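You operate a simulated robot arm through the tools that you are given. There is no shell and no other tool.

You run a simulated two-armed robot. Do the job below in one go: nothing can be reset, and whatever is moved stays where it is left.

JOB
Clamp the loose grey wheel in the cart's jig, grease its hub, then free it again.
Fine: grey brush, back in the grease tin; the wheel stays on the jig; leave the other wheels. Set down upright: grey brush. A coat counts when it lies all over at full strength: go over it till it gets no stronger.

Only the result counts: the job must be done as asked and must still hold three seconds after the hand-in. Knocking over, shifting, dropping, spilling or breaking anything else fails it.

ROBOT AND FRAMES
Two 7-joint arms with fingered hands on one trunk that stands fixed in place. Base frame: the origin is at the foot of the trunk, x ahead of it, y to its left, z up. Lengths are in cm, angles in degrees, forces in N, time in s.
The left shoulder is at [11.4, 18.2, 102], the right one opposite. With the tool pointing down near the work surface each hand reaches from about 10 to 86 cm from the base axis, measured 20 degrees to its own side. Payload 3.8 kg a hand.
The tool frame of a hand sits at the grasp point between the pads (the TCP): z along the fingers, y along the line on which they close. The tips reach 3 cm beyond it. The gripper opens to 10.4 cm. The gripper's body begins 3.5 cm behind the TCP. The gripper is a hand of 4 fingers: y runs from the thumb to the fingers, the wrist lies at [-1.7, -10.4, -17.8] in the tool frame, and closing takes about 1.5 s.
Orientation is told as [roll, pitch, yaw] about the base's x, y, z axes, in that order, counted from this pose: with the fingers straight down and the wrist toward the robot, the tool's x, y and z point along [0, 1, 0], [1, 0, 0] and [0, 0, -1] of the base frame.

CONTROLS
- The arms move only by the tool drive_tool. It takes "left_rows", "right_rows" or both (then of equal length, played together; a hand with none holds still); each is a list of rows, each an object of numbers (a shift or turn left out is 0, a gripper value left out holds the last): "dx", "dy", "dz": the shift along the tool's x, y, z in units of 20 mm (1.0 is 20 mm); "wx", "wy", "wz": the turn, a rotation vector about the tool's x, y, z in units of 5 degrees (1.0 is 5 degrees); "grip": the finger opening in cm, from 0 to 10.4. In form: [{"dx": .., "dy": .., "dz": .., "wx": .., "wy": .., "wz": .., "grip": ..}, ...]. A call has 1 to 20 rows; each row shifts and turns the commanded pose from where the row before left it, along the tool's axes as they then stand. A call with a number of a shift or a turn outside -1 to 1 is refused whole. A row lasts 0.2 s, in which the tool goes at most 5 cm and 8.6 degrees; a call with a longer step from one row to the next is refused whole, and so is a gripper value outside its range. Where a pose cannot be reached the arm comes as near as it can. A force on the tool above 70 N (or 10 N above the force at the start of the call, whichever is more), or a blocked arm, ends the call early, and 0.2 s more pass. Each finger travels about 7.2 cm/s and halts on what it meets, pressing with about 26 N; the grip force reading is that of the motor and also rises with nothing between the fingers. The clock runs only during rows and for 0.2 s after the last one: add rows that do not move to give the fingers time. It gives the time, the measured TCP pose, the force on the tool (base axes), the opening and the grip force at its end, in the units of the frame above (readings bear some noise), with the torque about the TCP (base axes, N m) and any sound that the robot's microphone picked up.
- Cameras (640 x 400 px; columns grow to the right, rows downward): "scene" is now at [19.77, 5.26, 119.38]; the picture's right is [0.54, -0.84, 0.00], its down [-0.56, -0.35, -0.75] and it looks along [0.63, 0.40, -0.66] (base axes); focal length 317 px, centre (320, 200). "left" rides on the left gripper at [-6.6, -9, -12.6] in its tool frame; the picture's right is [-0.78, -0.30, 0.56], its down [0.57, -0.70, 0.42] and it looks along [0.26, 0.65, 0.71] (tool axes); focal length 275 px, centre (320, 200). "right" rides on the right gripper at [6.6, -9, -12.6] in its tool frame; the picture's right is [-0.78, 0.30, -0.56], its down [-0.57, -0.70, 0.42] and it looks along [-0.27, 0.65, 0.71] (tool axes); focal length 275 px, centre (320, 200). There is no depth. A picture from a camera that has moved, and an enlarged one, comes with that camera's place and axes in the base frame and with its lens. The place of the scene camera against the robot may be out by one fixed shift of up to 1.2 cm in any direction.
- grab_frame(camera): a new picture of that camera. No time passes.
- slide_trunk(by): slides the trunk up (or, below 0, down) by that many cm; the arms and the scene camera ride with it, the base frame stays. It gives what a move gives, with no picture.
- set_grasp(shape, hand): the hand has 4 fingers and takes this shape, open, in about a second: jaw (thumb against the fingers, like two jaws); tri (thumb and two fingers); tip (a fingertip pinch); poke (one finger out to press); point (the index stretched); flat (the hand flat); cup (the hand cupped); fist (a fist). The gripper value then closes the fingers along that shape, each until it touches; the sizes above hold for jaw. It gives what a move gives, with no picture.
- head_to(pan, tilt): turns the head with the scene camera to pan (to the left, within 86 degrees either way) and tilt (down, from -29 to 69), counted from straight ahead of the robot. It gives what a move gives.
- enlarge(camera, box): a new picture of the part [left, top, right, bottom] of that camera's present view, enlarged. No time passes.
- job_done(): hands the job in; it is judged then, once.

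Nothing tells you positions but the pictures and the camera data. Unless the task says otherwise, let go and move clear before handing in.

The tools are called as a command line: name --argument value ..., lists and objects as JSON in quotes. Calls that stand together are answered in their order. drive_tool: Moves the arms, as the interface text tells. Its arguments: {"type":"object","properties":{"left_rows":{"type":"array","items":{"type":"object","properties":{"dx":{"type":"number"},"dy":{"type":"number"},"dz":{"type":"number"},"wx":{"type":"number"},"wy":{"type":"number"},"wz":{"type":"number"},"grip":{"type":"number"}}}},"right_rows":{"type":"array","items":{"type":"object","properties":{"dx":{"type":"number"},"dy":{"type":"number"},"dz":{"type":"number"},"wx":{"type":"number"},"wy":{"type":"number"},"wz":{"type":"number"},"grip":{"type":"number"}}}}},"required":[]} The other tools are called the same way: slide_trunk (by) slides the trunk up or down; set_grasp (shape, hand) gives the hand a shape; head_to (pan, tilt) turns the head that bears the scene camera; grab_frame (camera) takes a picture; enlarge (camera, box) takes an enlarged picture of a part of a camera's view; job_done () hands the job in.

At the start:

```text
t: 0.0
left_position: [33.18, 50.81, 92.18]
left_tool_rot: [-0.1, 0.0, 0.0]
left_wrist_force: [0.7, 1.0, 0.9]
left_moment: [-0.01, -0.02, 0.03]
left_width: 10.34
left_finger_force: 0.0
left_shape: jaw
right_position: [42.68, 5.34, 100.81]
right_tool_rot: [-0.1, 0.0, 0.0]
right_wrist_force: [0.0, -0.7, -0.5]
right_moment: [0.03, 0.01, 0.01]
right_width: 10.36
right_finger_force: 0.0
right_shape: jaw
trunk travel left (down, up): [-17.5, 58.1]
head pan, tilt: [32.5, 41.2]
```

scene: 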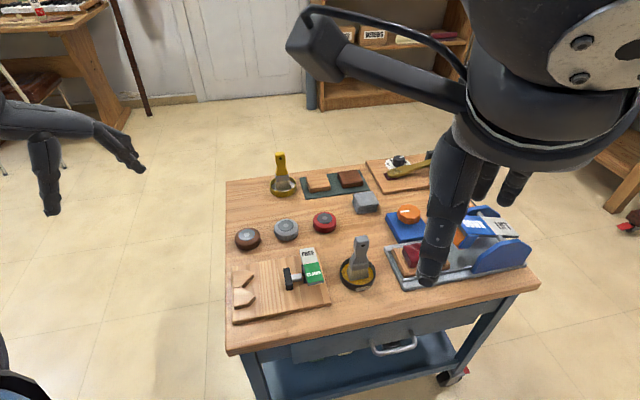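
right: 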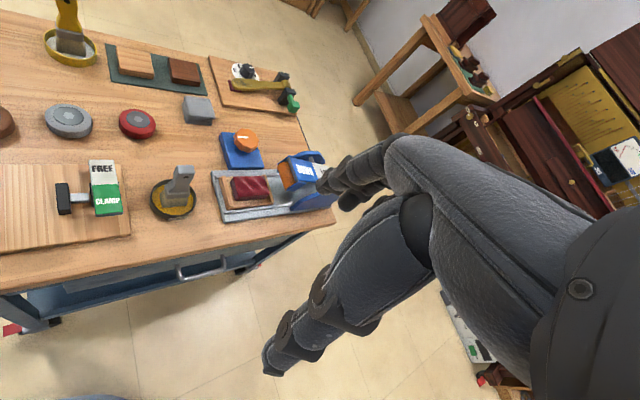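
left: 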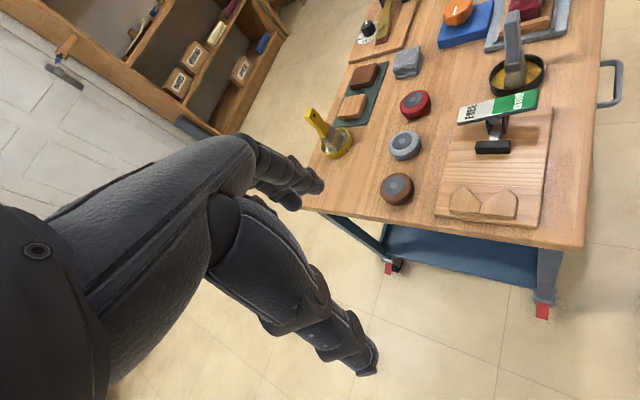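

I see a cart with three wheels (brown, grey, red), a wooden jig with V-blocks and a FREE/CLAMP toggle clamp, a grease tin with a grey brush and other tins. I'll look at enlarged views before moving.

enlarge --camera "scene" --box '[220, 220, 400, 332]'

enlarge --camera "scene" --box '[220, 140, 540, 340]'

enlarge --camera "left" --box '[340, 50, 600, 230]'

enlarge --camera "right" --box '[0, 60, 320, 260]'

```text
3.56 times, centred on (310, 276) of scene
camera zoom: at [19.77, 5.26, 119.38], right [0.54, -0.84, 0.0], down [-0.56, -0.35, -0.75], along [0.63, 0.4, -0.66], focal length 1129 px, centre (356, -70)
```

zoom: 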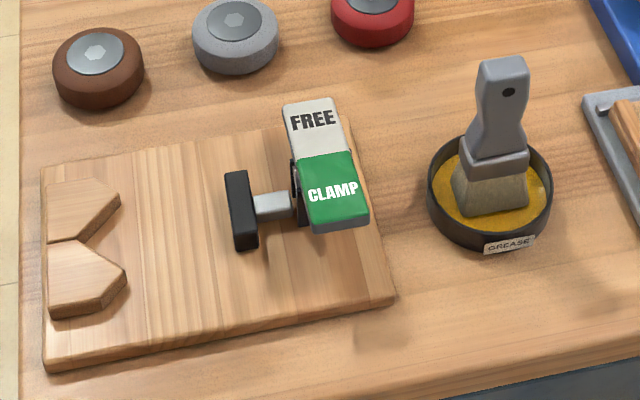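

```text
2.00 times, centred on (380, 240) of scene
camera zoom: at [19.77, 5.26, 119.38], right [0.54, -0.84, 0.0], down [-0.56, -0.35, -0.75], along [0.63, 0.4, -0.66], focal length 635 px, centre (200, 120)
```

zoom: 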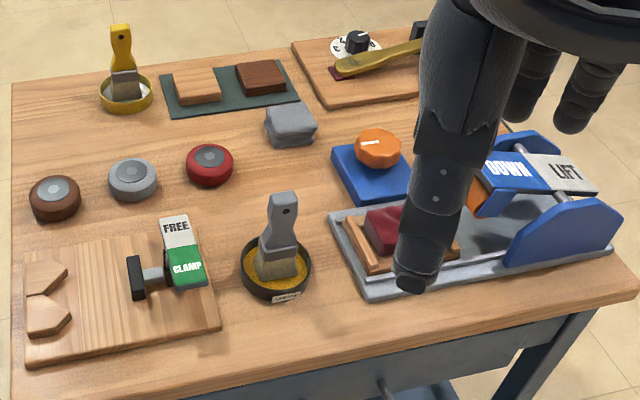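

```text
2.22 times, centred on (470, 140) of left
camera zoom: at [24.16, 44.1, 104.7], right [-0.3, -0.78, -0.56], down [-0.7, 0.57, -0.42], along [0.65, 0.26, -0.71], focal length 612 px, centre (-13, 333)
```

zoom: 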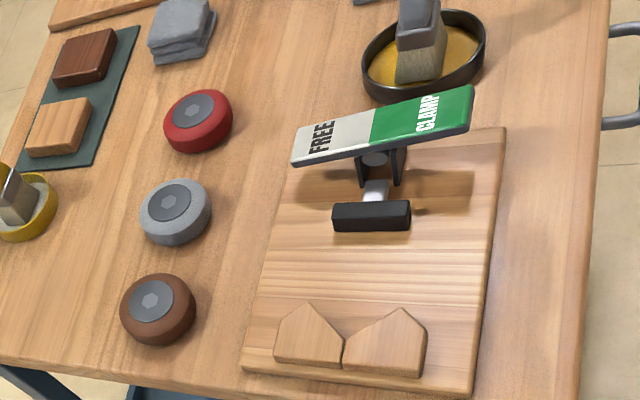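

```text
2.00 times, centred on (160, 160) of right
camera zoom: at [33.72, 11.99, 113.36], right [0.3, -0.78, 0.56], down [-0.7, -0.57, -0.42], along [0.65, -0.27, -0.71], focal length 551 px, centre (640, 280)
```

zoom: 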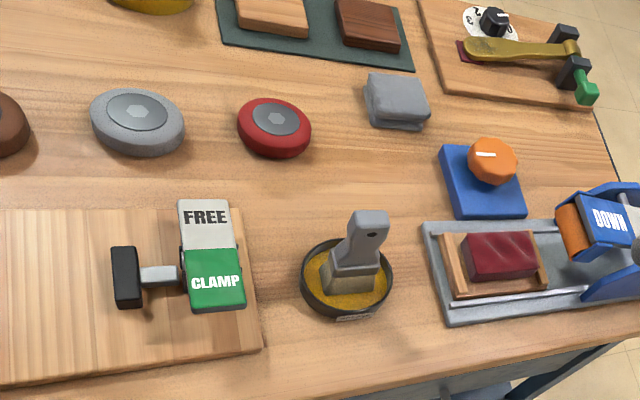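

The hand cameras triangulate consistently: the grey wheel is near (60, 39.4) with its hub top at z≈64.7. The tin is near (57.8, 19.4), and the jig board is roughly x 36–54, y 20–43, turned about 45° to the base. I'm moving the left hand to get a closer view of the jig.

drive_tool --left_rows '[{"dx": -0.933, "dy": 0.092, "dz": 0.617}, {"dx": -0.933, "dy": 0.092, "dz": 0.617}, {"dx": -0.933, "dy": 0.092, "dz": 0.617}, {"dx": -0.933, "dy": 0.092, "dz": 0.617}, {"dx": -0.933, "dy": 0.092, "dz": 0.617}, {"dx": -0.933, "dy": 0.092, "dz": 0.617}, {"dx": -0.933, "dy": 0.092, "dz": 0.617}, {"dx": -0.933, "dy": 0.092, "dz": 0.617}, {"dx": -0.933, "dy": 0.092, "dz": 0.617}, {"dx": -0.933, "dy": 0.092, "dz": 0.617}, {"dx": -0.933, "dy": 0.092, "dz": 0.617}, {"dx": -0.933, "dy": 0.092, "dz": 0.617}]'

grab_frame --camera "left"

grab_frame --camera "scene"

```text
t: 2.6
left_position: [42.1, 36.25, 77.44]
left_tool_rot: [0.0, 0.1, 0.0]
left_wrist_force: [-0.3, 0.5, 0.4]
left_moment: [0.0, 0.0, 0.0]
left_width: 10.37
left_finger_force: 0.1
left_shape: jaw
left hand out of reach, approached as far as the arm can: row 4, 5, 6, 7, 8, 9, 10, 11, 12
right_position: [42.67, 5.45, 100.82]
right_tool_rot: [0.0, 0.1, 0.1]
right_wrist_force: [0.3, -0.2, 0.8]
right_moment: [0.0, -0.02, 0.0]
right_width: 10.35
right_finger_force: 0.0
right_shape: jaw
trunk travel left (down, up): [-17.5, 58.1]
head pan, tilt: [32.5, 41.2]
```

```text
taken
camera left: at [33.21, 29.61, 89.94], right [-0.3, -0.78, -0.56], down [-0.7, 0.57, -0.42], along [0.65, 0.26, -0.72], focal length 275 px, centre (320, 200)
```

left: 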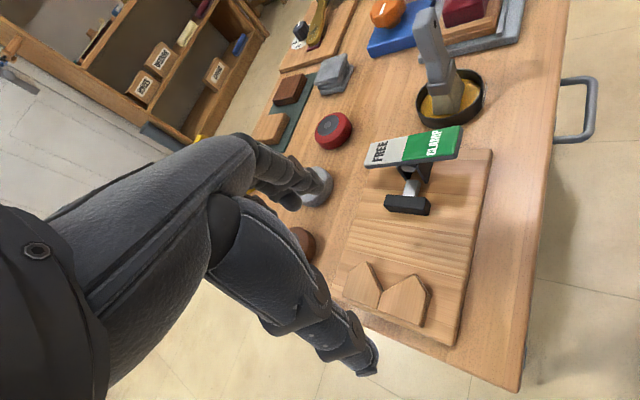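

```text
taken
camera scene: at [19.8, 5.25, 119.38], right [0.54, -0.84, 0.0], down [-0.56, -0.35, -0.75], along [0.63, 0.4, -0.66], focal length 317 px, centre (320, 200)
```

scene: 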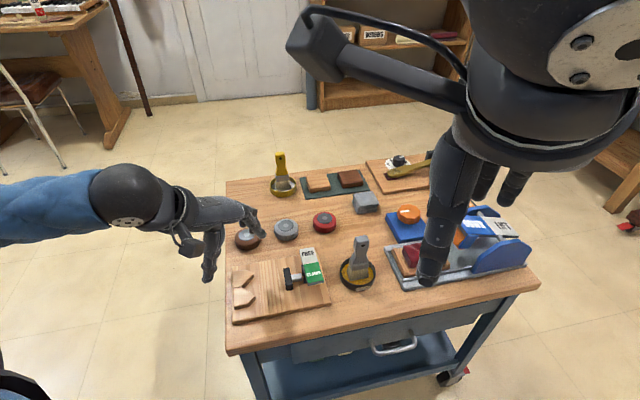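

The left hand stopped short at (42.1, 36.3, 77.4) because the commanded point was out of reach. I'll look at the hand's build and the jig in detail before going on.

enlarge --camera "scene" --box '[60, 140, 300, 290]'

enlarge --camera "left" --box '[300, 50, 540, 350]'

grab_frame --camera "right"

```text
2.67 times, centred on (180, 215) of scene
camera zoom: at [19.8, 5.25, 119.38], right [0.54, -0.84, 0.0], down [-0.56, -0.35, -0.75], along [0.63, 0.4, -0.66], focal length 846 px, centre (693, 160)
```

zoom: 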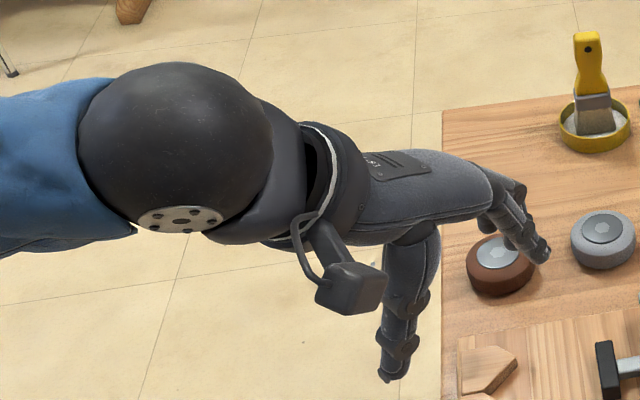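

```text
1.33 times, centred on (420, 200) of left
camera zoom: at [33.21, 29.61, 89.94], right [-0.3, -0.78, -0.56], down [-0.7, 0.57, -0.42], along [0.65, 0.26, -0.72], focal length 367 px, centre (187, 200)
```

zoom: 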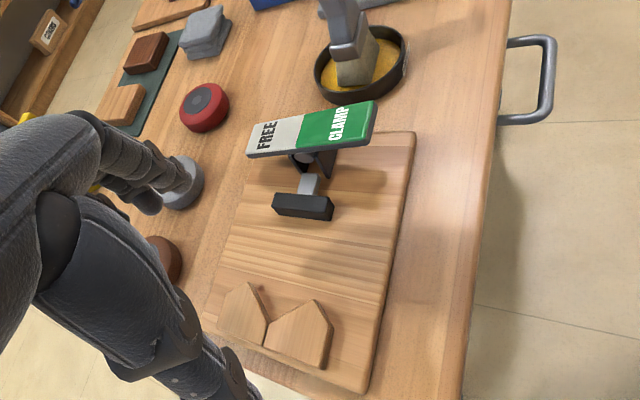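

```text
taken
camera right: at [33.74, 11.98, 113.35], right [0.3, -0.78, 0.56], down [-0.7, -0.57, -0.42], along [0.65, -0.27, -0.71], focal length 275 px, centre (320, 200)
```

right: 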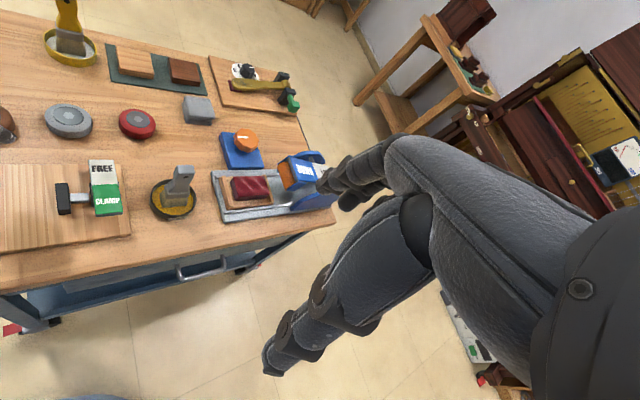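

The near limit comes from the wrist being too close to the shoulder, so raising the trunk should open up the near workspace. I'll raise it 15 cm.

slide_trunk --by 15

grab_frame --camera "scene"

```text
t: 4.3
left_position: [42.36, 36.26, 92.16]
left_tool_rot: [0.0, 0.1, -0.1]
left_wrist_force: [0.3, -0.2, -0.1]
left_moment: [-0.02, -0.01, -0.01]
left_width: 10.41
left_finger_force: 0.1
left_shape: jaw
right_position: [42.86, 5.38, 115.82]
right_tool_rot: [0.1, 0.0, 0.0]
right_wrist_force: [0.5, 0.5, 0.3]
right_moment: [-0.02, 0.03, 0.02]
right_width: 10.37
right_finger_force: 0.1
right_shape: jaw
trunk travel left (down, up): [-32.5, 43.1]
head pan, tilt: [32.5, 41.2]
```

```text
taken
camera scene: at [13.01, 5.27, 134.78], right [0.54, -0.84, 0.0], down [-0.56, -0.35, -0.75], along [0.63, 0.4, -0.66], focal length 317 px, centre (320, 200)
```

scene: 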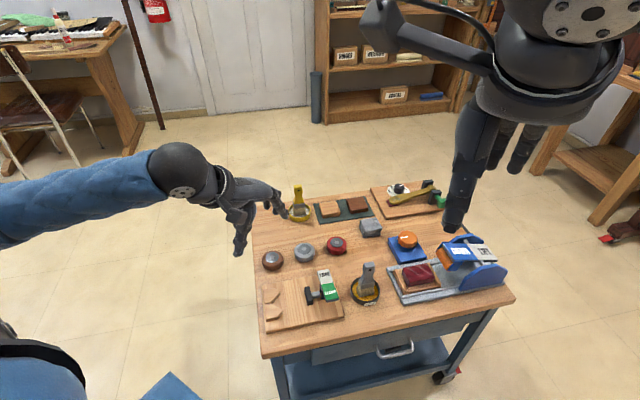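

drive_tool --left_rows '[{"dx": -0.395, "dy": -0.35, "dz": 0.74}, {"dx": -0.395, "dy": -0.35, "dz": 0.74}, {"dx": -0.395, "dy": -0.35, "dz": 0.74}, {"dx": -0.395, "dy": -0.35, "dz": 0.74}, {"dx": -0.395, "dy": -0.35, "dz": 0.74}, {"dx": -0.395, "dy": -0.35, "dz": 0.74}, {"dx": -0.395, "dy": -0.35, "dz": 0.74}, {"dx": -0.395, "dy": -0.35, "dz": 0.74}, {"dx": -0.395, "dy": -0.35, "dz": 0.74}, {"dx": -0.395, "dy": -0.35, "dz": 0.74}]'

grab_frame --camera "left"

grab_frame --camera "scene"

```text
t: 6.5
left_position: [35.43, 28.24, 77.57]
left_tool_rot: [0.0, 0.1, 0.0]
left_wrist_force: [0.6, -0.2, -0.3]
left_moment: [0.05, -0.01, -0.01]
left_width: 10.39
left_finger_force: 0.0
left_shape: jaw
right_position: [42.77, 5.36, 115.94]
right_tool_rot: [0.0, -0.1, -0.1]
right_wrist_force: [0.1, 0.2, 0.2]
right_moment: [-0.02, 0.01, 0.03]
right_width: 10.34
right_finger_force: 0.1
right_shape: jaw
trunk travel left (down, up): [-32.5, 43.1]
head pan, tilt: [32.5, 41.2]
```

```text
taken
camera left: at [26.38, 21.65, 90.0], right [-0.3, -0.78, -0.56], down [-0.7, 0.57, -0.42], along [0.65, 0.26, -0.71], focal length 275 px, centre (320, 200)
```

left: 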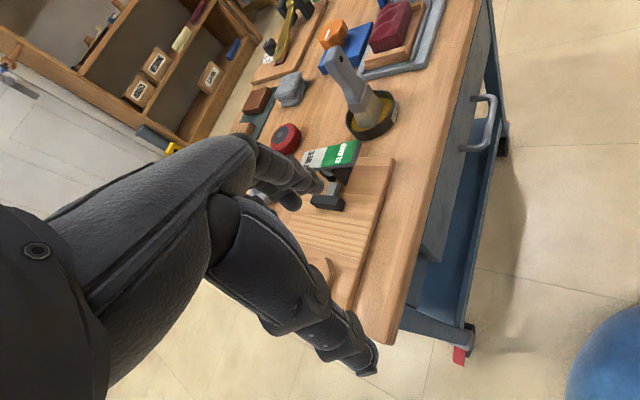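

```text
taken
camera scene: at [12.95, 5.24, 134.8], right [0.54, -0.84, 0.0], down [-0.56, -0.35, -0.75], along [0.63, 0.4, -0.66], focal length 317 px, centre (320, 200)
```

scene: 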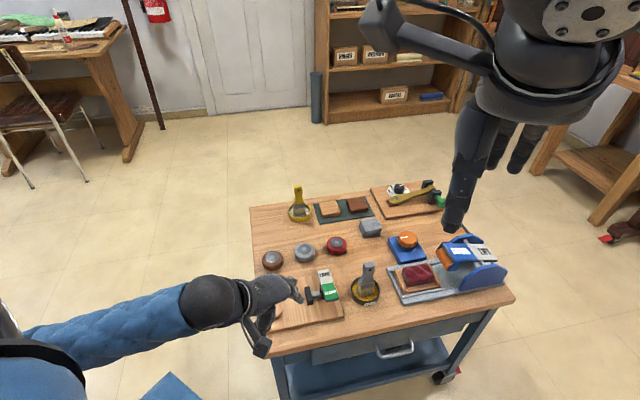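

The reach is now fine and the table top sits at z≈61.5. Next I'll look closely at the brush, tin and clamp, and at the hand itself.

enlarge --camera "left" --box '[260, 20, 420, 220]'

enlarge --camera "scene" --box '[250, 230, 410, 330]'

enlarge --camera "right" --box '[0, 60, 240, 260]'

```text
2.00 times, centred on (340, 120) of left
camera zoom: at [26.38, 21.65, 90.0], right [-0.3, -0.78, -0.56], down [-0.7, 0.57, -0.42], along [0.65, 0.26, -0.71], focal length 551 px, centre (280, 360)
```

zoom: 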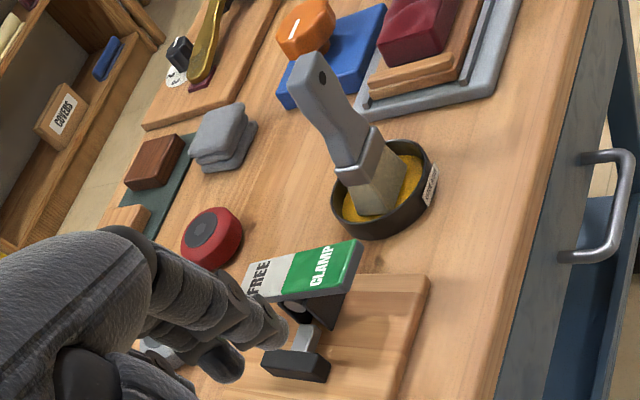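

```text
4.00 times, centred on (330, 280) of scene
camera zoom: at [12.95, 5.24, 134.8], right [0.54, -0.84, 0.0], down [-0.56, -0.35, -0.75], along [0.63, 0.4, -0.66], focal length 1270 px, centre (280, -120)
```

zoom: 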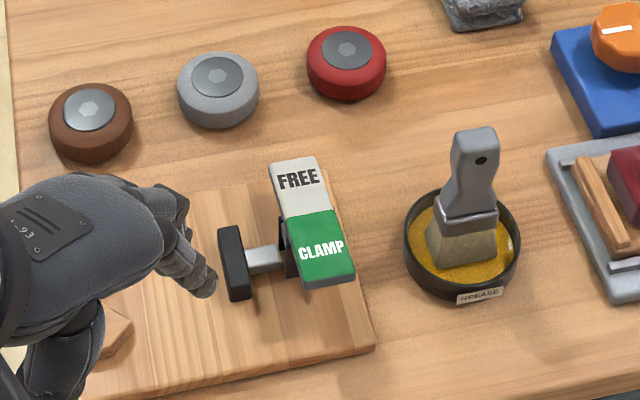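

```text
2.00 times, centred on (120, 160) of right
camera zoom: at [33.71, 11.97, 128.37], right [0.3, -0.78, 0.56], down [-0.7, -0.57, -0.42], along [0.65, -0.27, -0.71], focal length 551 px, centre (720, 280)
```

zoom: 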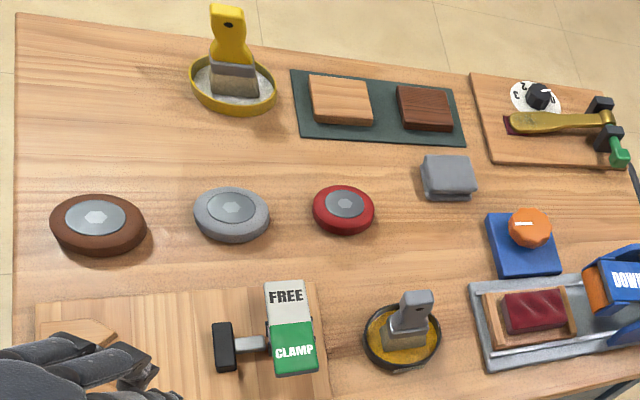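

I'll enlarge the left camera's view of the fingers to check the jaw's width.

enlarge --camera "left" --box '[180, 120, 400, 390]'

enlarge --camera "scene" --box '[180, 240, 340, 340]'

```text
1.48 times, centred on (290, 255) of left
camera zoom: at [26.38, 21.65, 90.0], right [-0.3, -0.78, -0.56], down [-0.7, 0.57, -0.42], along [0.65, 0.26, -0.71], focal length 408 px, centre (364, 118)
```

zoom: 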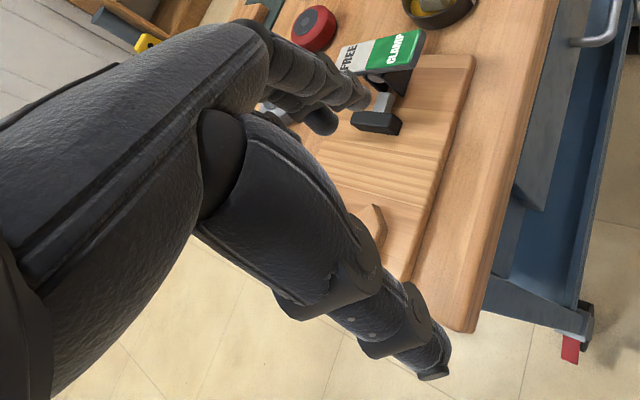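

```text
4.00 times, centred on (260, 290) of scene
camera zoom: at [12.95, 5.24, 134.8], right [0.54, -0.84, 0.0], down [-0.56, -0.35, -0.75], along [0.63, 0.4, -0.66], focal length 1270 px, centre (560, -160)
```

zoom: 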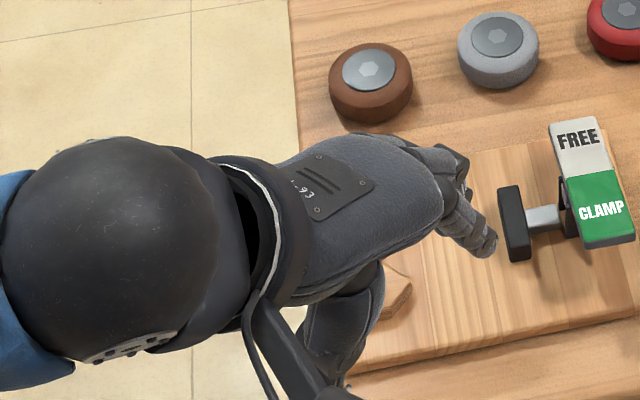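

set_grasp --hand "left" --shape "tri"

enlarge --camera "left" --box '[180, 120, 400, 390]'

enlarge --camera "scene" --box '[180, 240, 340, 340]'

enlarge --camera "right" --box '[0, 160, 160, 260]'

```text
t: 7.5
left_position: [35.41, 28.23, 77.56]
left_tool_rot: [0.0, 0.0, -0.1]
left_wrist_force: [0.0, -0.6, 0.4]
left_moment: [-0.04, -0.01, 0.0]
left_width: 10.35
left_finger_force: 0.0
left_shape: tri
right_position: [42.73, 5.43, 115.79]
right_tool_rot: [0.0, 0.1, 0.0]
right_wrist_force: [-0.3, -0.3, 0.1]
right_moment: [-0.01, -0.01, 0.0]
right_width: 10.35
right_finger_force: 0.1
right_shape: jaw
trunk travel left (down, up): [-32.5, 43.1]
head pan, tilt: [32.5, 41.2]
```

```text
1.48 times, centred on (290, 255) of left
camera zoom: at [26.4, 21.68, 90.01], right [-0.3, -0.78, -0.56], down [-0.7, 0.57, -0.42], along [0.65, 0.26, -0.71], focal length 408 px, centre (364, 118)
```

zoom: 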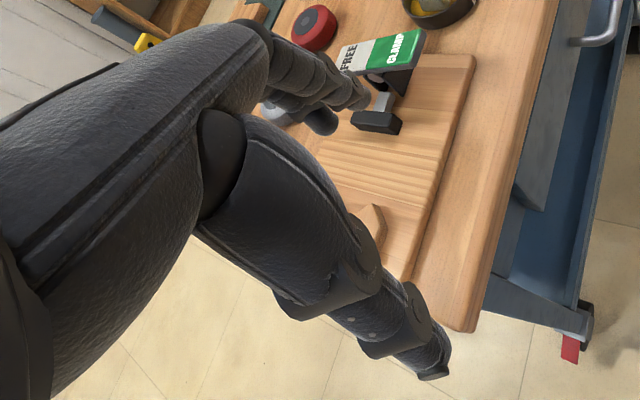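

```text
4.00 times, centred on (260, 290) of scene
camera zoom: at [12.96, 5.26, 134.8], right [0.54, -0.84, 0.0], down [-0.56, -0.35, -0.75], along [0.63, 0.4, -0.66], focal length 1270 px, centre (560, -160)
```

zoom: 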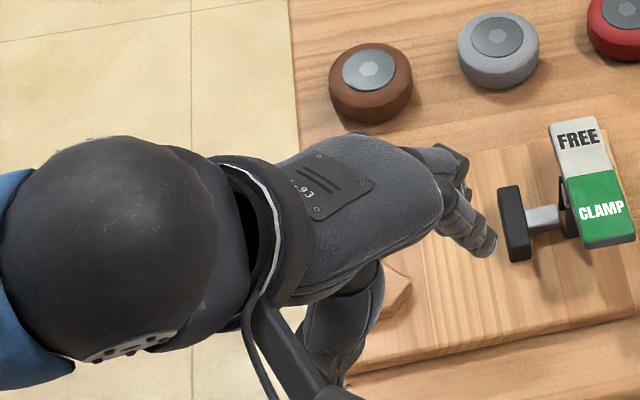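

```text
4.00 times, centred on (80, 210) of right
camera zoom: at [33.72, 11.99, 128.37], right [0.3, -0.78, 0.56], down [-0.7, -0.57, -0.42], along [0.65, -0.27, -0.71], focal length 1101 px, centre (1280, 160)
```

zoom: 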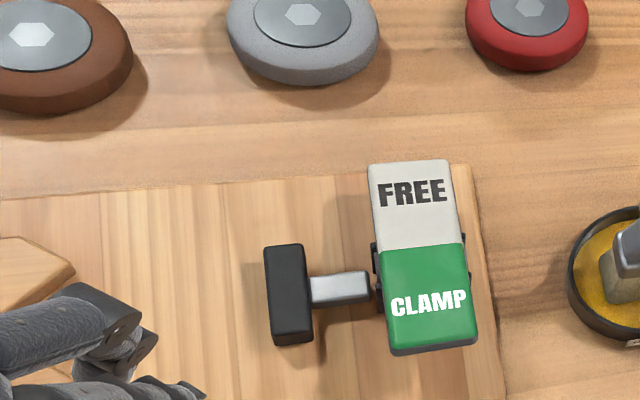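

set_grasp --hand "left" --shape "tip"

enlarge --camera "left" --box '[180, 120, 400, 390]'

enlarge --camera "scene" --box '[180, 240, 340, 340]'

enlarge --camera "right" --box '[0, 180, 160, 280]'

```text
t: 8.3
left_position: [35.44, 28.32, 77.5]
left_tool_rot: [0.0, 0.0, 0.0]
left_wrist_force: [0.8, 0.2, -0.6]
left_moment: [0.0, -0.04, -0.03]
left_width: 10.37
left_finger_force: 0.1
left_shape: tip
right_position: [42.6, 5.42, 115.82]
right_tool_rot: [0.1, 0.0, -0.1]
right_wrist_force: [-0.1, 0.2, 0.0]
right_moment: [0.0, -0.01, -0.01]
right_width: 10.39
right_finger_force: 0.1
right_shape: jaw
trunk travel left (down, up): [-32.5, 43.1]
head pan, tilt: [32.5, 41.2]
```

```text
1.48 times, centred on (290, 255) of left
camera zoom: at [26.4, 21.68, 90.01], right [-0.3, -0.78, -0.56], down [-0.7, 0.57, -0.42], along [0.65, 0.26, -0.71], focal length 408 px, centre (364, 118)
```

zoom: 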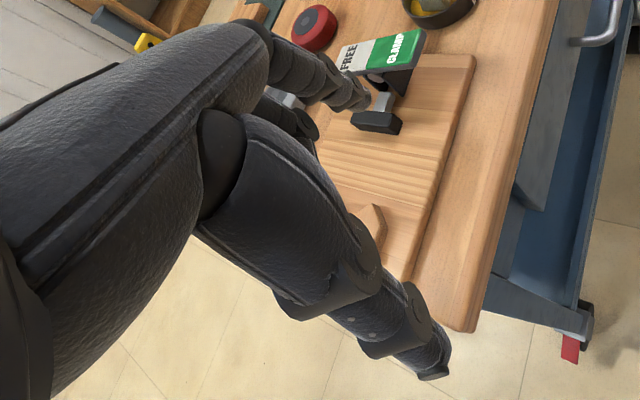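

```text
4.00 times, centred on (260, 290) of scene
camera zoom: at [12.96, 5.26, 134.8], right [0.54, -0.84, 0.0], down [-0.56, -0.35, -0.75], along [0.63, 0.4, -0.66], focal length 1270 px, centre (560, -160)
```

zoom: 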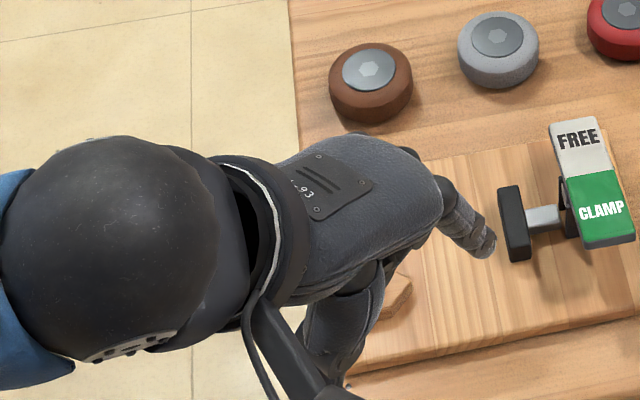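

```text
4.00 times, centred on (80, 230) of right
camera zoom: at [33.71, 11.99, 128.37], right [0.3, -0.78, 0.56], down [-0.7, -0.57, -0.42], along [0.65, -0.27, -0.71], focal length 1101 px, centre (1280, 80)
```

zoom: 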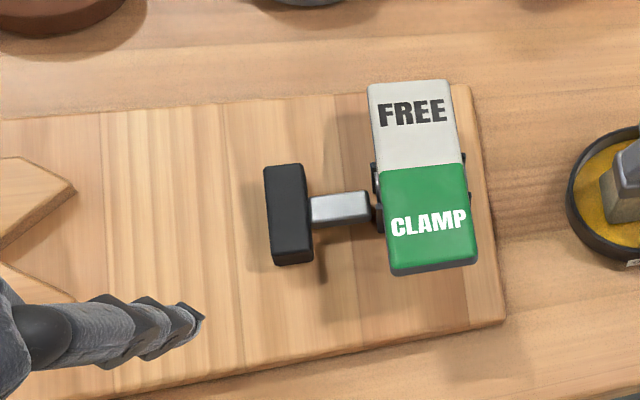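

In "tip" only the index opposes the thumb, which is narrow and useful near the V blocks. I'll close it to 6 cm in the air and look.

drive_tool --left_rows '[{"grip": 6}, {"grip": 6}, {"grip": 6}, {"grip": 6}, {"grip": 6}]'

enlarge --camera "left" --box '[240, 120, 400, 390]'

enlarge --camera "right" --box '[0, 180, 160, 280]'

```text
t: 9.6
left_position: [35.45, 28.21, 77.51]
left_tool_rot: [0.0, 0.0, 0.0]
left_wrist_force: [-0.6, 0.8, -0.2]
left_moment: [-0.03, -0.01, -0.01]
left_width: 6.07
left_finger_force: 0.0
left_shape: tip
right_position: [42.75, 5.55, 115.85]
right_tool_rot: [0.1, 0.0, -0.1]
right_wrist_force: [-0.2, -0.4, -0.3]
right_moment: [-0.03, -0.02, 0.01]
right_width: 10.35
right_finger_force: 0.0
right_shape: jaw
trunk travel left (down, up): [-32.5, 43.1]
head pan, tilt: [32.5, 41.2]
```

```text
1.48 times, centred on (320, 255) of left
camera zoom: at [26.39, 21.67, 90.0], right [-0.3, -0.78, -0.56], down [-0.7, 0.57, -0.42], along [0.65, 0.26, -0.71], focal length 408 px, centre (320, 118)
```

zoom: 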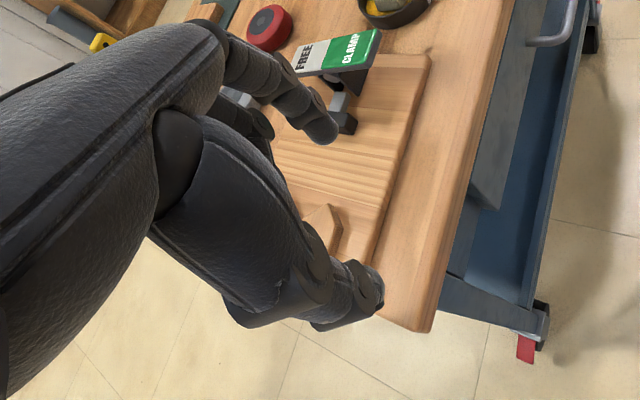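

```text
4.00 times, centred on (80, 230) of right
camera zoom: at [33.71, 11.99, 128.37], right [0.3, -0.78, 0.56], down [-0.7, -0.57, -0.42], along [0.65, -0.27, -0.71], focal length 1101 px, centre (1280, 80)
```

zoom: 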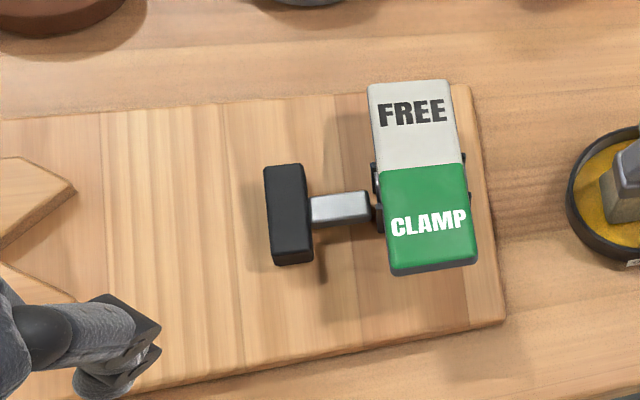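

The tip grasp closes evenly about the TCP, so I'll use it for the wheel. Next I turn to yaw 45° (the cart's far direction), move above the grey wheel at about (60, 39.45) and check with the cameras.

drive_tool --left_rows '[{"wz": -1, "dz": -0.1, "grip": 10.4}, {"wz": -1, "dz": -0.1}, {"wz": -1, "dz": -0.1}, {"wz": -1, "dz": -0.1}, {"wz": -1, "dz": -0.1}, {"wz": -1}, {"wz": -1}, {"wz": -1}, {"wz": -1}]'

drive_tool --left_rows '[{"dx": -0.3616, "dy": 0.974}, {"dx": -0.3616, "dy": 0.974}, {"dx": -0.3616, "dy": 0.974}, {"dx": -0.3616, "dy": 0.974}, {"dx": -0.3616, "dy": 0.974}, {"dx": -0.3616, "dy": 0.974}, {"dx": -0.3616, "dy": 0.974}, {"dx": -0.3616, "dy": 0.974}, {"dx": -0.3616, "dy": 0.974}, {"dx": -0.3616, "dy": 0.974}, {"dx": -0.3616, "dy": 0.974}, {"dx": -0.3616, "dy": 0.974}, {"dx": -0.3616, "dy": 0.974}]'

grab_frame --camera "left"

grab_frame --camera "scene"

grab_frame --camera "right"

```text
t: 11.6
left_position: [35.28, 28.27, 78.47]
left_tool_rot: [0.0, 0.0, 45.1]
left_wrist_force: [0.4, 0.0, -0.7]
left_moment: [0.0, 0.01, -0.01]
left_width: 10.37
left_finger_force: 0.0
left_shape: tip
right_position: [42.65, 5.36, 115.93]
right_tool_rot: [0.0, 0.0, 0.0]
right_wrist_force: [-1.1, 0.5, 0.4]
right_moment: [0.0, 0.0, 0.0]
right_width: 10.36
right_finger_force: 0.0
right_shape: jaw
trunk travel left (down, up): [-32.5, 43.1]
head pan, tilt: [32.5, 41.2]
```

```text
t: 14.3
left_position: [59.91, 39.4, 78.3]
left_tool_rot: [0.1, -0.1, 45.0]
left_wrist_force: [-0.3, -0.2, 0.1]
left_moment: [0.03, -0.02, -0.01]
left_width: 10.36
left_finger_force: 0.0
left_shape: tip
right_position: [42.71, 5.41, 115.88]
right_tool_rot: [0.0, 0.0, 0.0]
right_wrist_force: [0.0, 0.4, -0.4]
right_moment: [0.01, 0.01, -0.02]
right_width: 10.36
right_finger_force: 0.0
right_shape: jaw
trunk travel left (down, up): [-32.5, 43.1]
head pan, tilt: [32.5, 41.2]
```

```text
taken
camera left: at [58.23, 28.49, 90.77], right [0.34, -0.76, -0.56], down [-0.9, -0.09, -0.42], along [0.27, 0.65, -0.71], focal length 275 px, centre (320, 200)
```

left: 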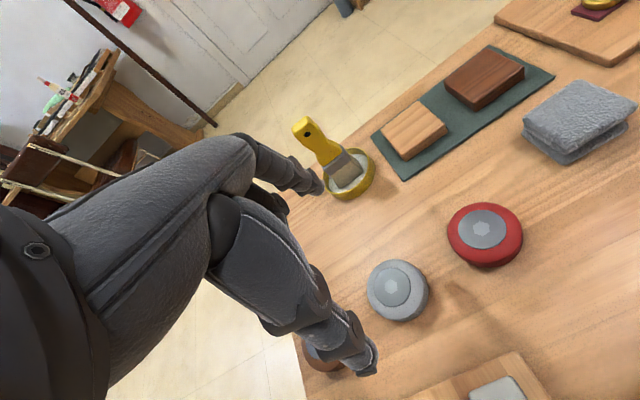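

```text
taken
camera scene: at [13.0, 5.27, 134.8], right [0.54, -0.84, 0.0], down [-0.56, -0.35, -0.75], along [0.63, 0.4, -0.66], focal length 317 px, centre (320, 200)
```

scene: 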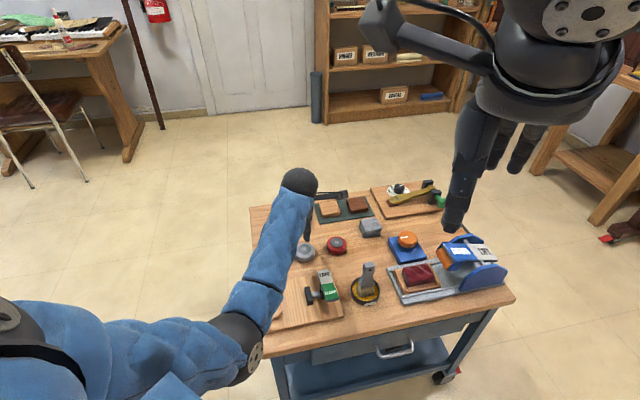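

```text
taken
camera right: at [33.75, 12.0, 128.35], right [0.3, -0.78, 0.56], down [-0.7, -0.57, -0.42], along [0.65, -0.27, -0.71], focal length 275 px, centre (320, 200)
```

right: 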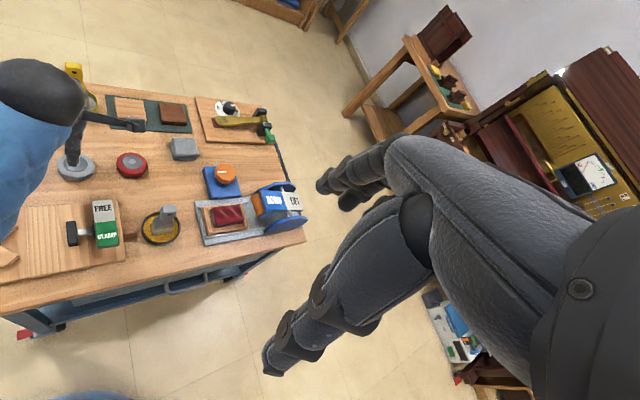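

The left camera, now close, puts the grey hub at about (60.2, 39.5), in line with the earlier estimate. I'll enlarge to refine it and check the wheel's size.

enlarge --camera "left" --box '[300, 220, 500, 345]'

enlarge --camera "right" --box '[0, 100, 160, 200]'

```text
3.20 times, centred on (400, 282) of left
camera zoom: at [58.23, 28.49, 90.77], right [0.34, -0.76, -0.56], down [-0.9, -0.09, -0.42], along [0.27, 0.65, -0.71], focal length 881 px, centre (64, -64)
```

zoom: 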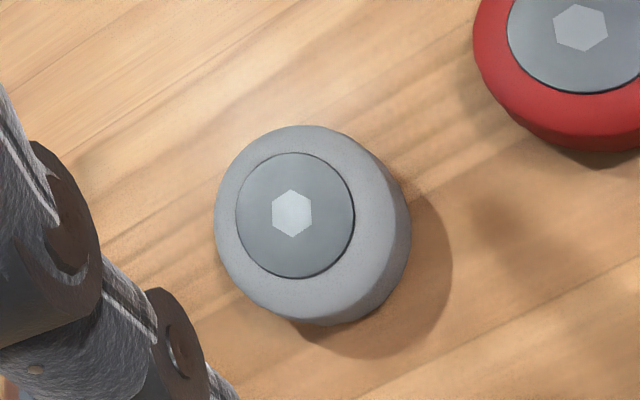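

```text
4.00 times, centred on (80, 150) of right
camera zoom: at [33.75, 12.0, 128.35], right [0.3, -0.78, 0.56], down [-0.7, -0.57, -0.42], along [0.65, -0.27, -0.71], focal length 1101 px, centre (1280, 400)
```

zoom: 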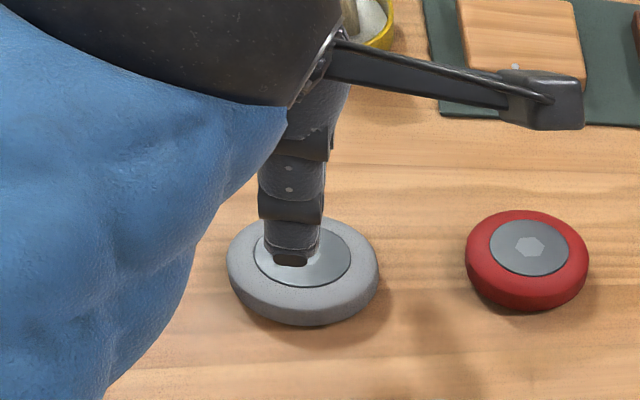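

The wheel centre refines to about (60.15, 39.55), 6 cm across with a hub of about 3.7 cm. I'm nudging over it and descending to z≈65.5.

drive_tool --left_rows '[{"dx": -0.03, "dy": 0.14, "dz": 0.6}, {"dz": 0.8}, {"dz": 0.8}, {"dz": 0.8}, {"dz": 0.8}, {"dz": 0.8}, {"dz": 0.7}, {"dz": 0.4}, {"dz": 0.4}]'

grab_frame --camera "left"

enlarge --camera "right" --box '[0, 100, 160, 200]'

```text
t: 16.4
left_position: [60.02, 39.71, 66.08]
left_tool_rot: [0.0, 0.0, 45.0]
left_wrist_force: [-0.1, -0.4, 0.2]
left_moment: [0.0, 0.01, -0.01]
left_width: 10.35
left_finger_force: 0.1
left_shape: tip
right_position: [42.82, 5.33, 115.81]
right_tool_rot: [0.0, 0.1, 0.0]
right_wrist_force: [-0.9, 0.2, -0.2]
right_moment: [-0.04, -0.01, 0.0]
right_width: 10.37
right_finger_force: 0.1
right_shape: jaw
trunk travel left (down, up): [-32.5, 43.1]
head pan, tilt: [32.5, 41.2]
```

```text
taken
camera left: at [58.33, 28.79, 78.61], right [0.34, -0.76, -0.56], down [-0.9, -0.09, -0.43], along [0.27, 0.65, -0.71], focal length 275 px, centre (320, 200)
```

left: 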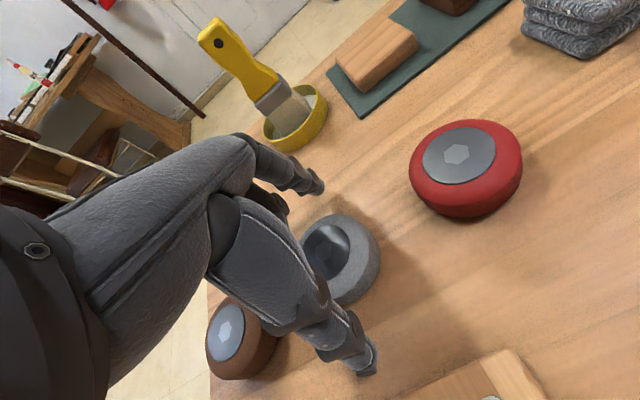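

```text
4.00 times, centred on (80, 150) of right
camera zoom: at [33.73, 11.99, 128.36], right [0.3, -0.78, 0.56], down [-0.7, -0.57, -0.42], along [0.65, -0.27, -0.71], focal length 1101 px, centre (1280, 400)
```

zoom: 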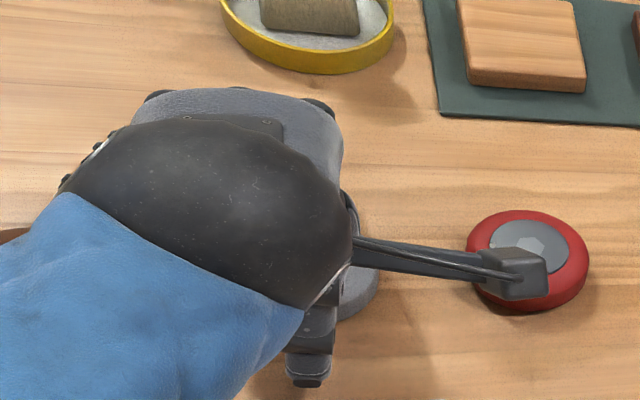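

Alignment looks good: the hub projects where it should, between thumb and index. I'm going down 0.7 cm more and closing.

drive_tool --left_rows '[{"dz": 0.35}, {"grip": 4.5}, {"grip": 4.5}, {"grip": 4.5}, {"grip": 4.5}, {"grip": 4.5}, {"grip": 4.5}, {"grip": 4.5}]'

grab_frame --camera "left"

```text
t: 18.1
left_position: [60.02, 39.79, 65.41]
left_tool_rot: [-0.1, -0.1, 45.0]
left_wrist_force: [-0.7, -0.9, -0.4]
left_moment: [-0.01, -0.04, 0.01]
left_width: 5.0
left_finger_force: 25.2
left_shape: tip
right_position: [42.74, 5.41, 115.85]
right_tool_rot: [0.0, 0.0, 0.1]
right_wrist_force: [0.2, 0.1, 0.1]
right_moment: [-0.02, -0.02, 0.01]
right_width: 10.38
right_finger_force: 0.0
right_shape: jaw
trunk travel left (down, up): [-32.5, 43.1]
head pan, tilt: [32.5, 41.2]
```

```text
taken
camera left: at [58.38, 28.76, 77.88], right [0.34, -0.76, -0.56], down [-0.9, -0.09, -0.42], along [0.27, 0.65, -0.71], focal length 275 px, centre (320, 200)
```

left: 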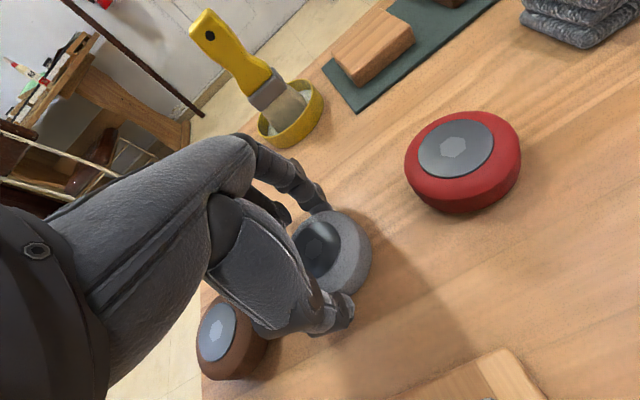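

Both fingers hold the wheel (25 N). I'm lifting slowly to test the hold.

drive_tool --left_rows '[{"dz": -0.3}, {"dz": -0.4}, {"dz": -0.6}, {"dz": -0.7}]'

grab_frame --camera "left"

enlarge --camera "right" --box '[0, 80, 160, 220]'

```text
t: 19.1
left_position: [59.98, 39.61, 69.27]
left_tool_rot: [0.1, 0.1, 45.0]
left_wrist_force: [0.9, 1.0, -1.6]
left_moment: [0.0, -0.02, 0.02]
left_width: 5.01
left_finger_force: 25.8
left_shape: tip
right_position: [42.71, 5.41, 115.81]
right_tool_rot: [0.0, 0.0, 0.0]
right_wrist_force: [-0.5, 0.6, 0.5]
right_moment: [0.0, -0.01, 0.01]
right_width: 10.38
right_finger_force: 0.1
right_shape: jaw
trunk travel left (down, up): [-32.5, 43.1]
head pan, tilt: [32.5, 41.2]
```

```text
taken
camera left: at [58.37, 28.63, 81.92], right [0.34, -0.76, -0.56], down [-0.9, -0.09, -0.42], along [0.27, 0.65, -0.71], focal length 275 px, centre (320, 200)
```

left: 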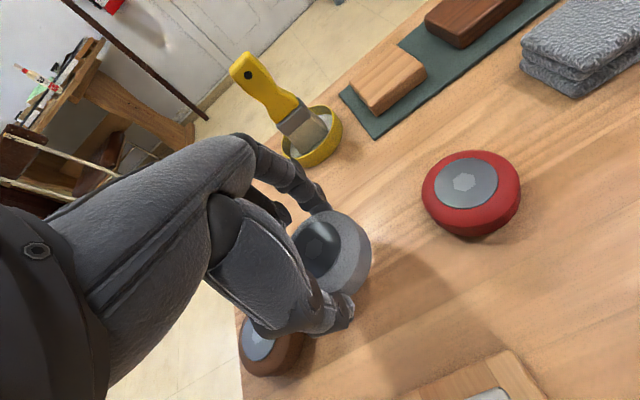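

```text
2.86 times, centred on (80, 150) of right
camera zoom: at [33.72, 11.98, 128.36], right [0.3, -0.78, 0.56], down [-0.7, -0.57, -0.42], along [0.65, -0.27, -0.71], focal length 786 px, centre (1006, 343)
```

zoom: 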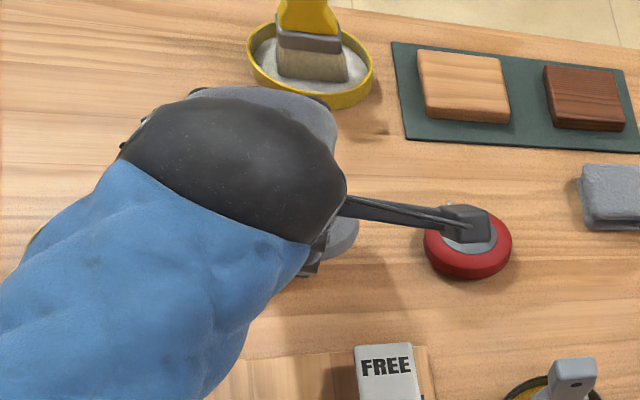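

enlarge --camera "left" --box '[240, 190, 400, 350]'

```text
2.50 times, centred on (320, 270) of left
camera zoom: at [58.37, 28.63, 81.92], right [0.34, -0.76, -0.56], down [-0.9, -0.09, -0.42], along [0.27, 0.65, -0.71], focal length 688 px, centre (320, 25)
```

zoom: 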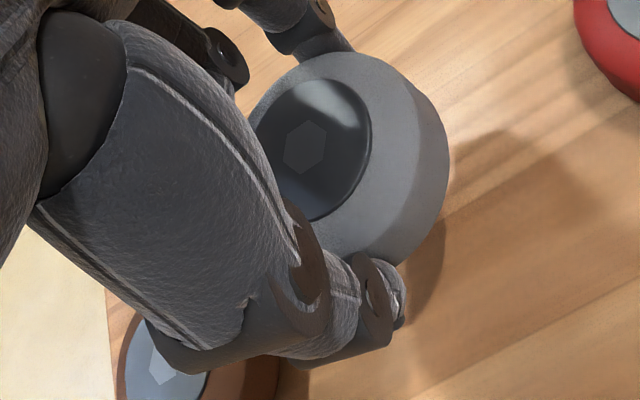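

The wheel is held squarely, with its centre within 0.2 cm of the TCP. I'm moving high toward the jig and will stop beside it to measure the V-blocks closely.

drive_tool --left_rows '[{"dz": -0.6}, {"dz": -0.8}, {"dz": -0.8}, {"dz": -0.8}, {"dz": -0.8}, {"dz": -0.8}, {"dz": -0.4, "dx": 0.2, "dy": -0.3}, {"dx": 0.46, "dy": -0.6}, {"dx": 0.46, "dy": -0.6}, {"dx": 0.46, "dy": -0.6}, {"dx": 0.46, "dy": -0.6}, {"dx": 0.46, "dy": -0.6}, {"dx": 0.46, "dy": -0.6}, {"dx": 0.46, "dy": -0.6}, {"dx": 0.26, "dy": -0.3}]'

grab_frame --camera "left"

grab_frame --camera "scene"

```text
t: 22.4
left_position: [48.39, 39.14, 80.46]
left_tool_rot: [0.0, -1.4, 45.4]
left_wrist_force: [-0.8, 0.3, -0.9]
left_moment: [-0.01, 0.0, -0.01]
left_width: 5.0
left_finger_force: 26.6
left_shape: tip
right_position: [42.81, 5.37, 115.96]
right_tool_rot: [0.0, -0.1, 0.0]
right_wrist_force: [-1.1, -0.1, 0.0]
right_moment: [-0.02, -0.03, 0.01]
right_width: 10.36
right_finger_force: 0.1
right_shape: jaw
trunk travel left (down, up): [-32.5, 43.1]
head pan, tilt: [32.5, 41.2]
```

```text
taken
camera left: at [46.71, 27.81, 92.71], right [0.35, -0.75, -0.56], down [-0.89, -0.09, -0.44], along [0.28, 0.66, -0.7], focal length 275 px, centre (320, 200)
```

left: 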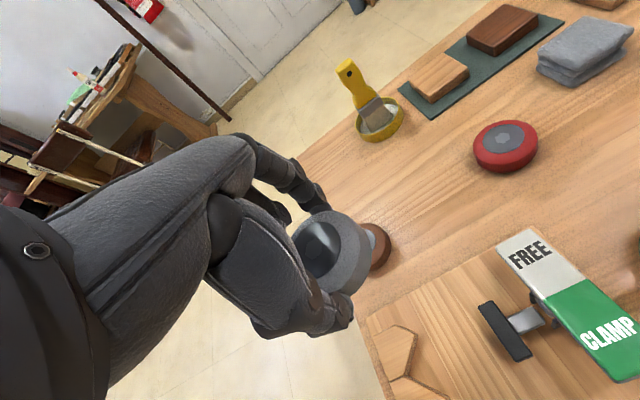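

```text
taken
camera scene: at [12.97, 5.26, 134.8], right [0.54, -0.84, 0.0], down [-0.56, -0.35, -0.75], along [0.63, 0.4, -0.66], focal length 317 px, centre (320, 200)
```

scene: 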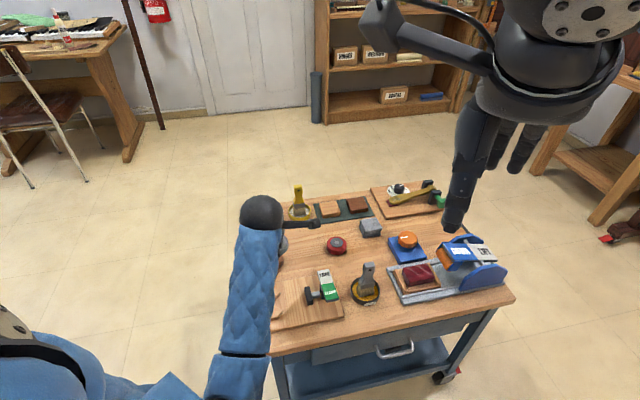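

drive_tool --left_rows '[{}, {}, {}]'

enlarge --camera "left" --box '[350, 210, 640, 400]'

```text
t: 23.1
left_position: [48.43, 38.98, 80.23]
left_tool_rot: [0.1, -1.3, 45.2]
left_wrist_force: [-0.2, -0.1, -1.7]
left_moment: [-0.04, 0.02, -0.01]
left_width: 5.0
left_finger_force: 25.9
left_shape: tip
right_position: [42.72, 5.56, 115.91]
right_tool_rot: [-0.1, 0.0, 0.0]
right_wrist_force: [0.2, -0.1, -0.2]
right_moment: [0.01, -0.01, 0.01]
right_width: 10.36
right_finger_force: 0.1
right_shape: jaw
trunk travel left (down, up): [-32.5, 43.1]
head pan, tilt: [32.5, 41.2]
```

```text
2.11 times, centred on (495, 305) of left
camera zoom: at [46.64, 27.74, 92.55], right [0.35, -0.75, -0.57], down [-0.89, -0.09, -0.44], along [0.28, 0.66, -0.7], focal length 580 px, centre (-48, -21)
```

zoom: 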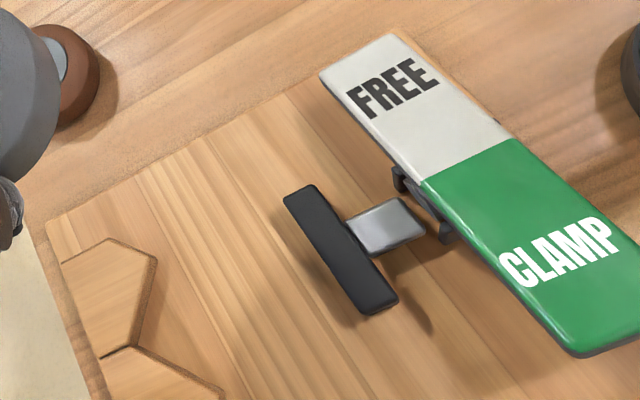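

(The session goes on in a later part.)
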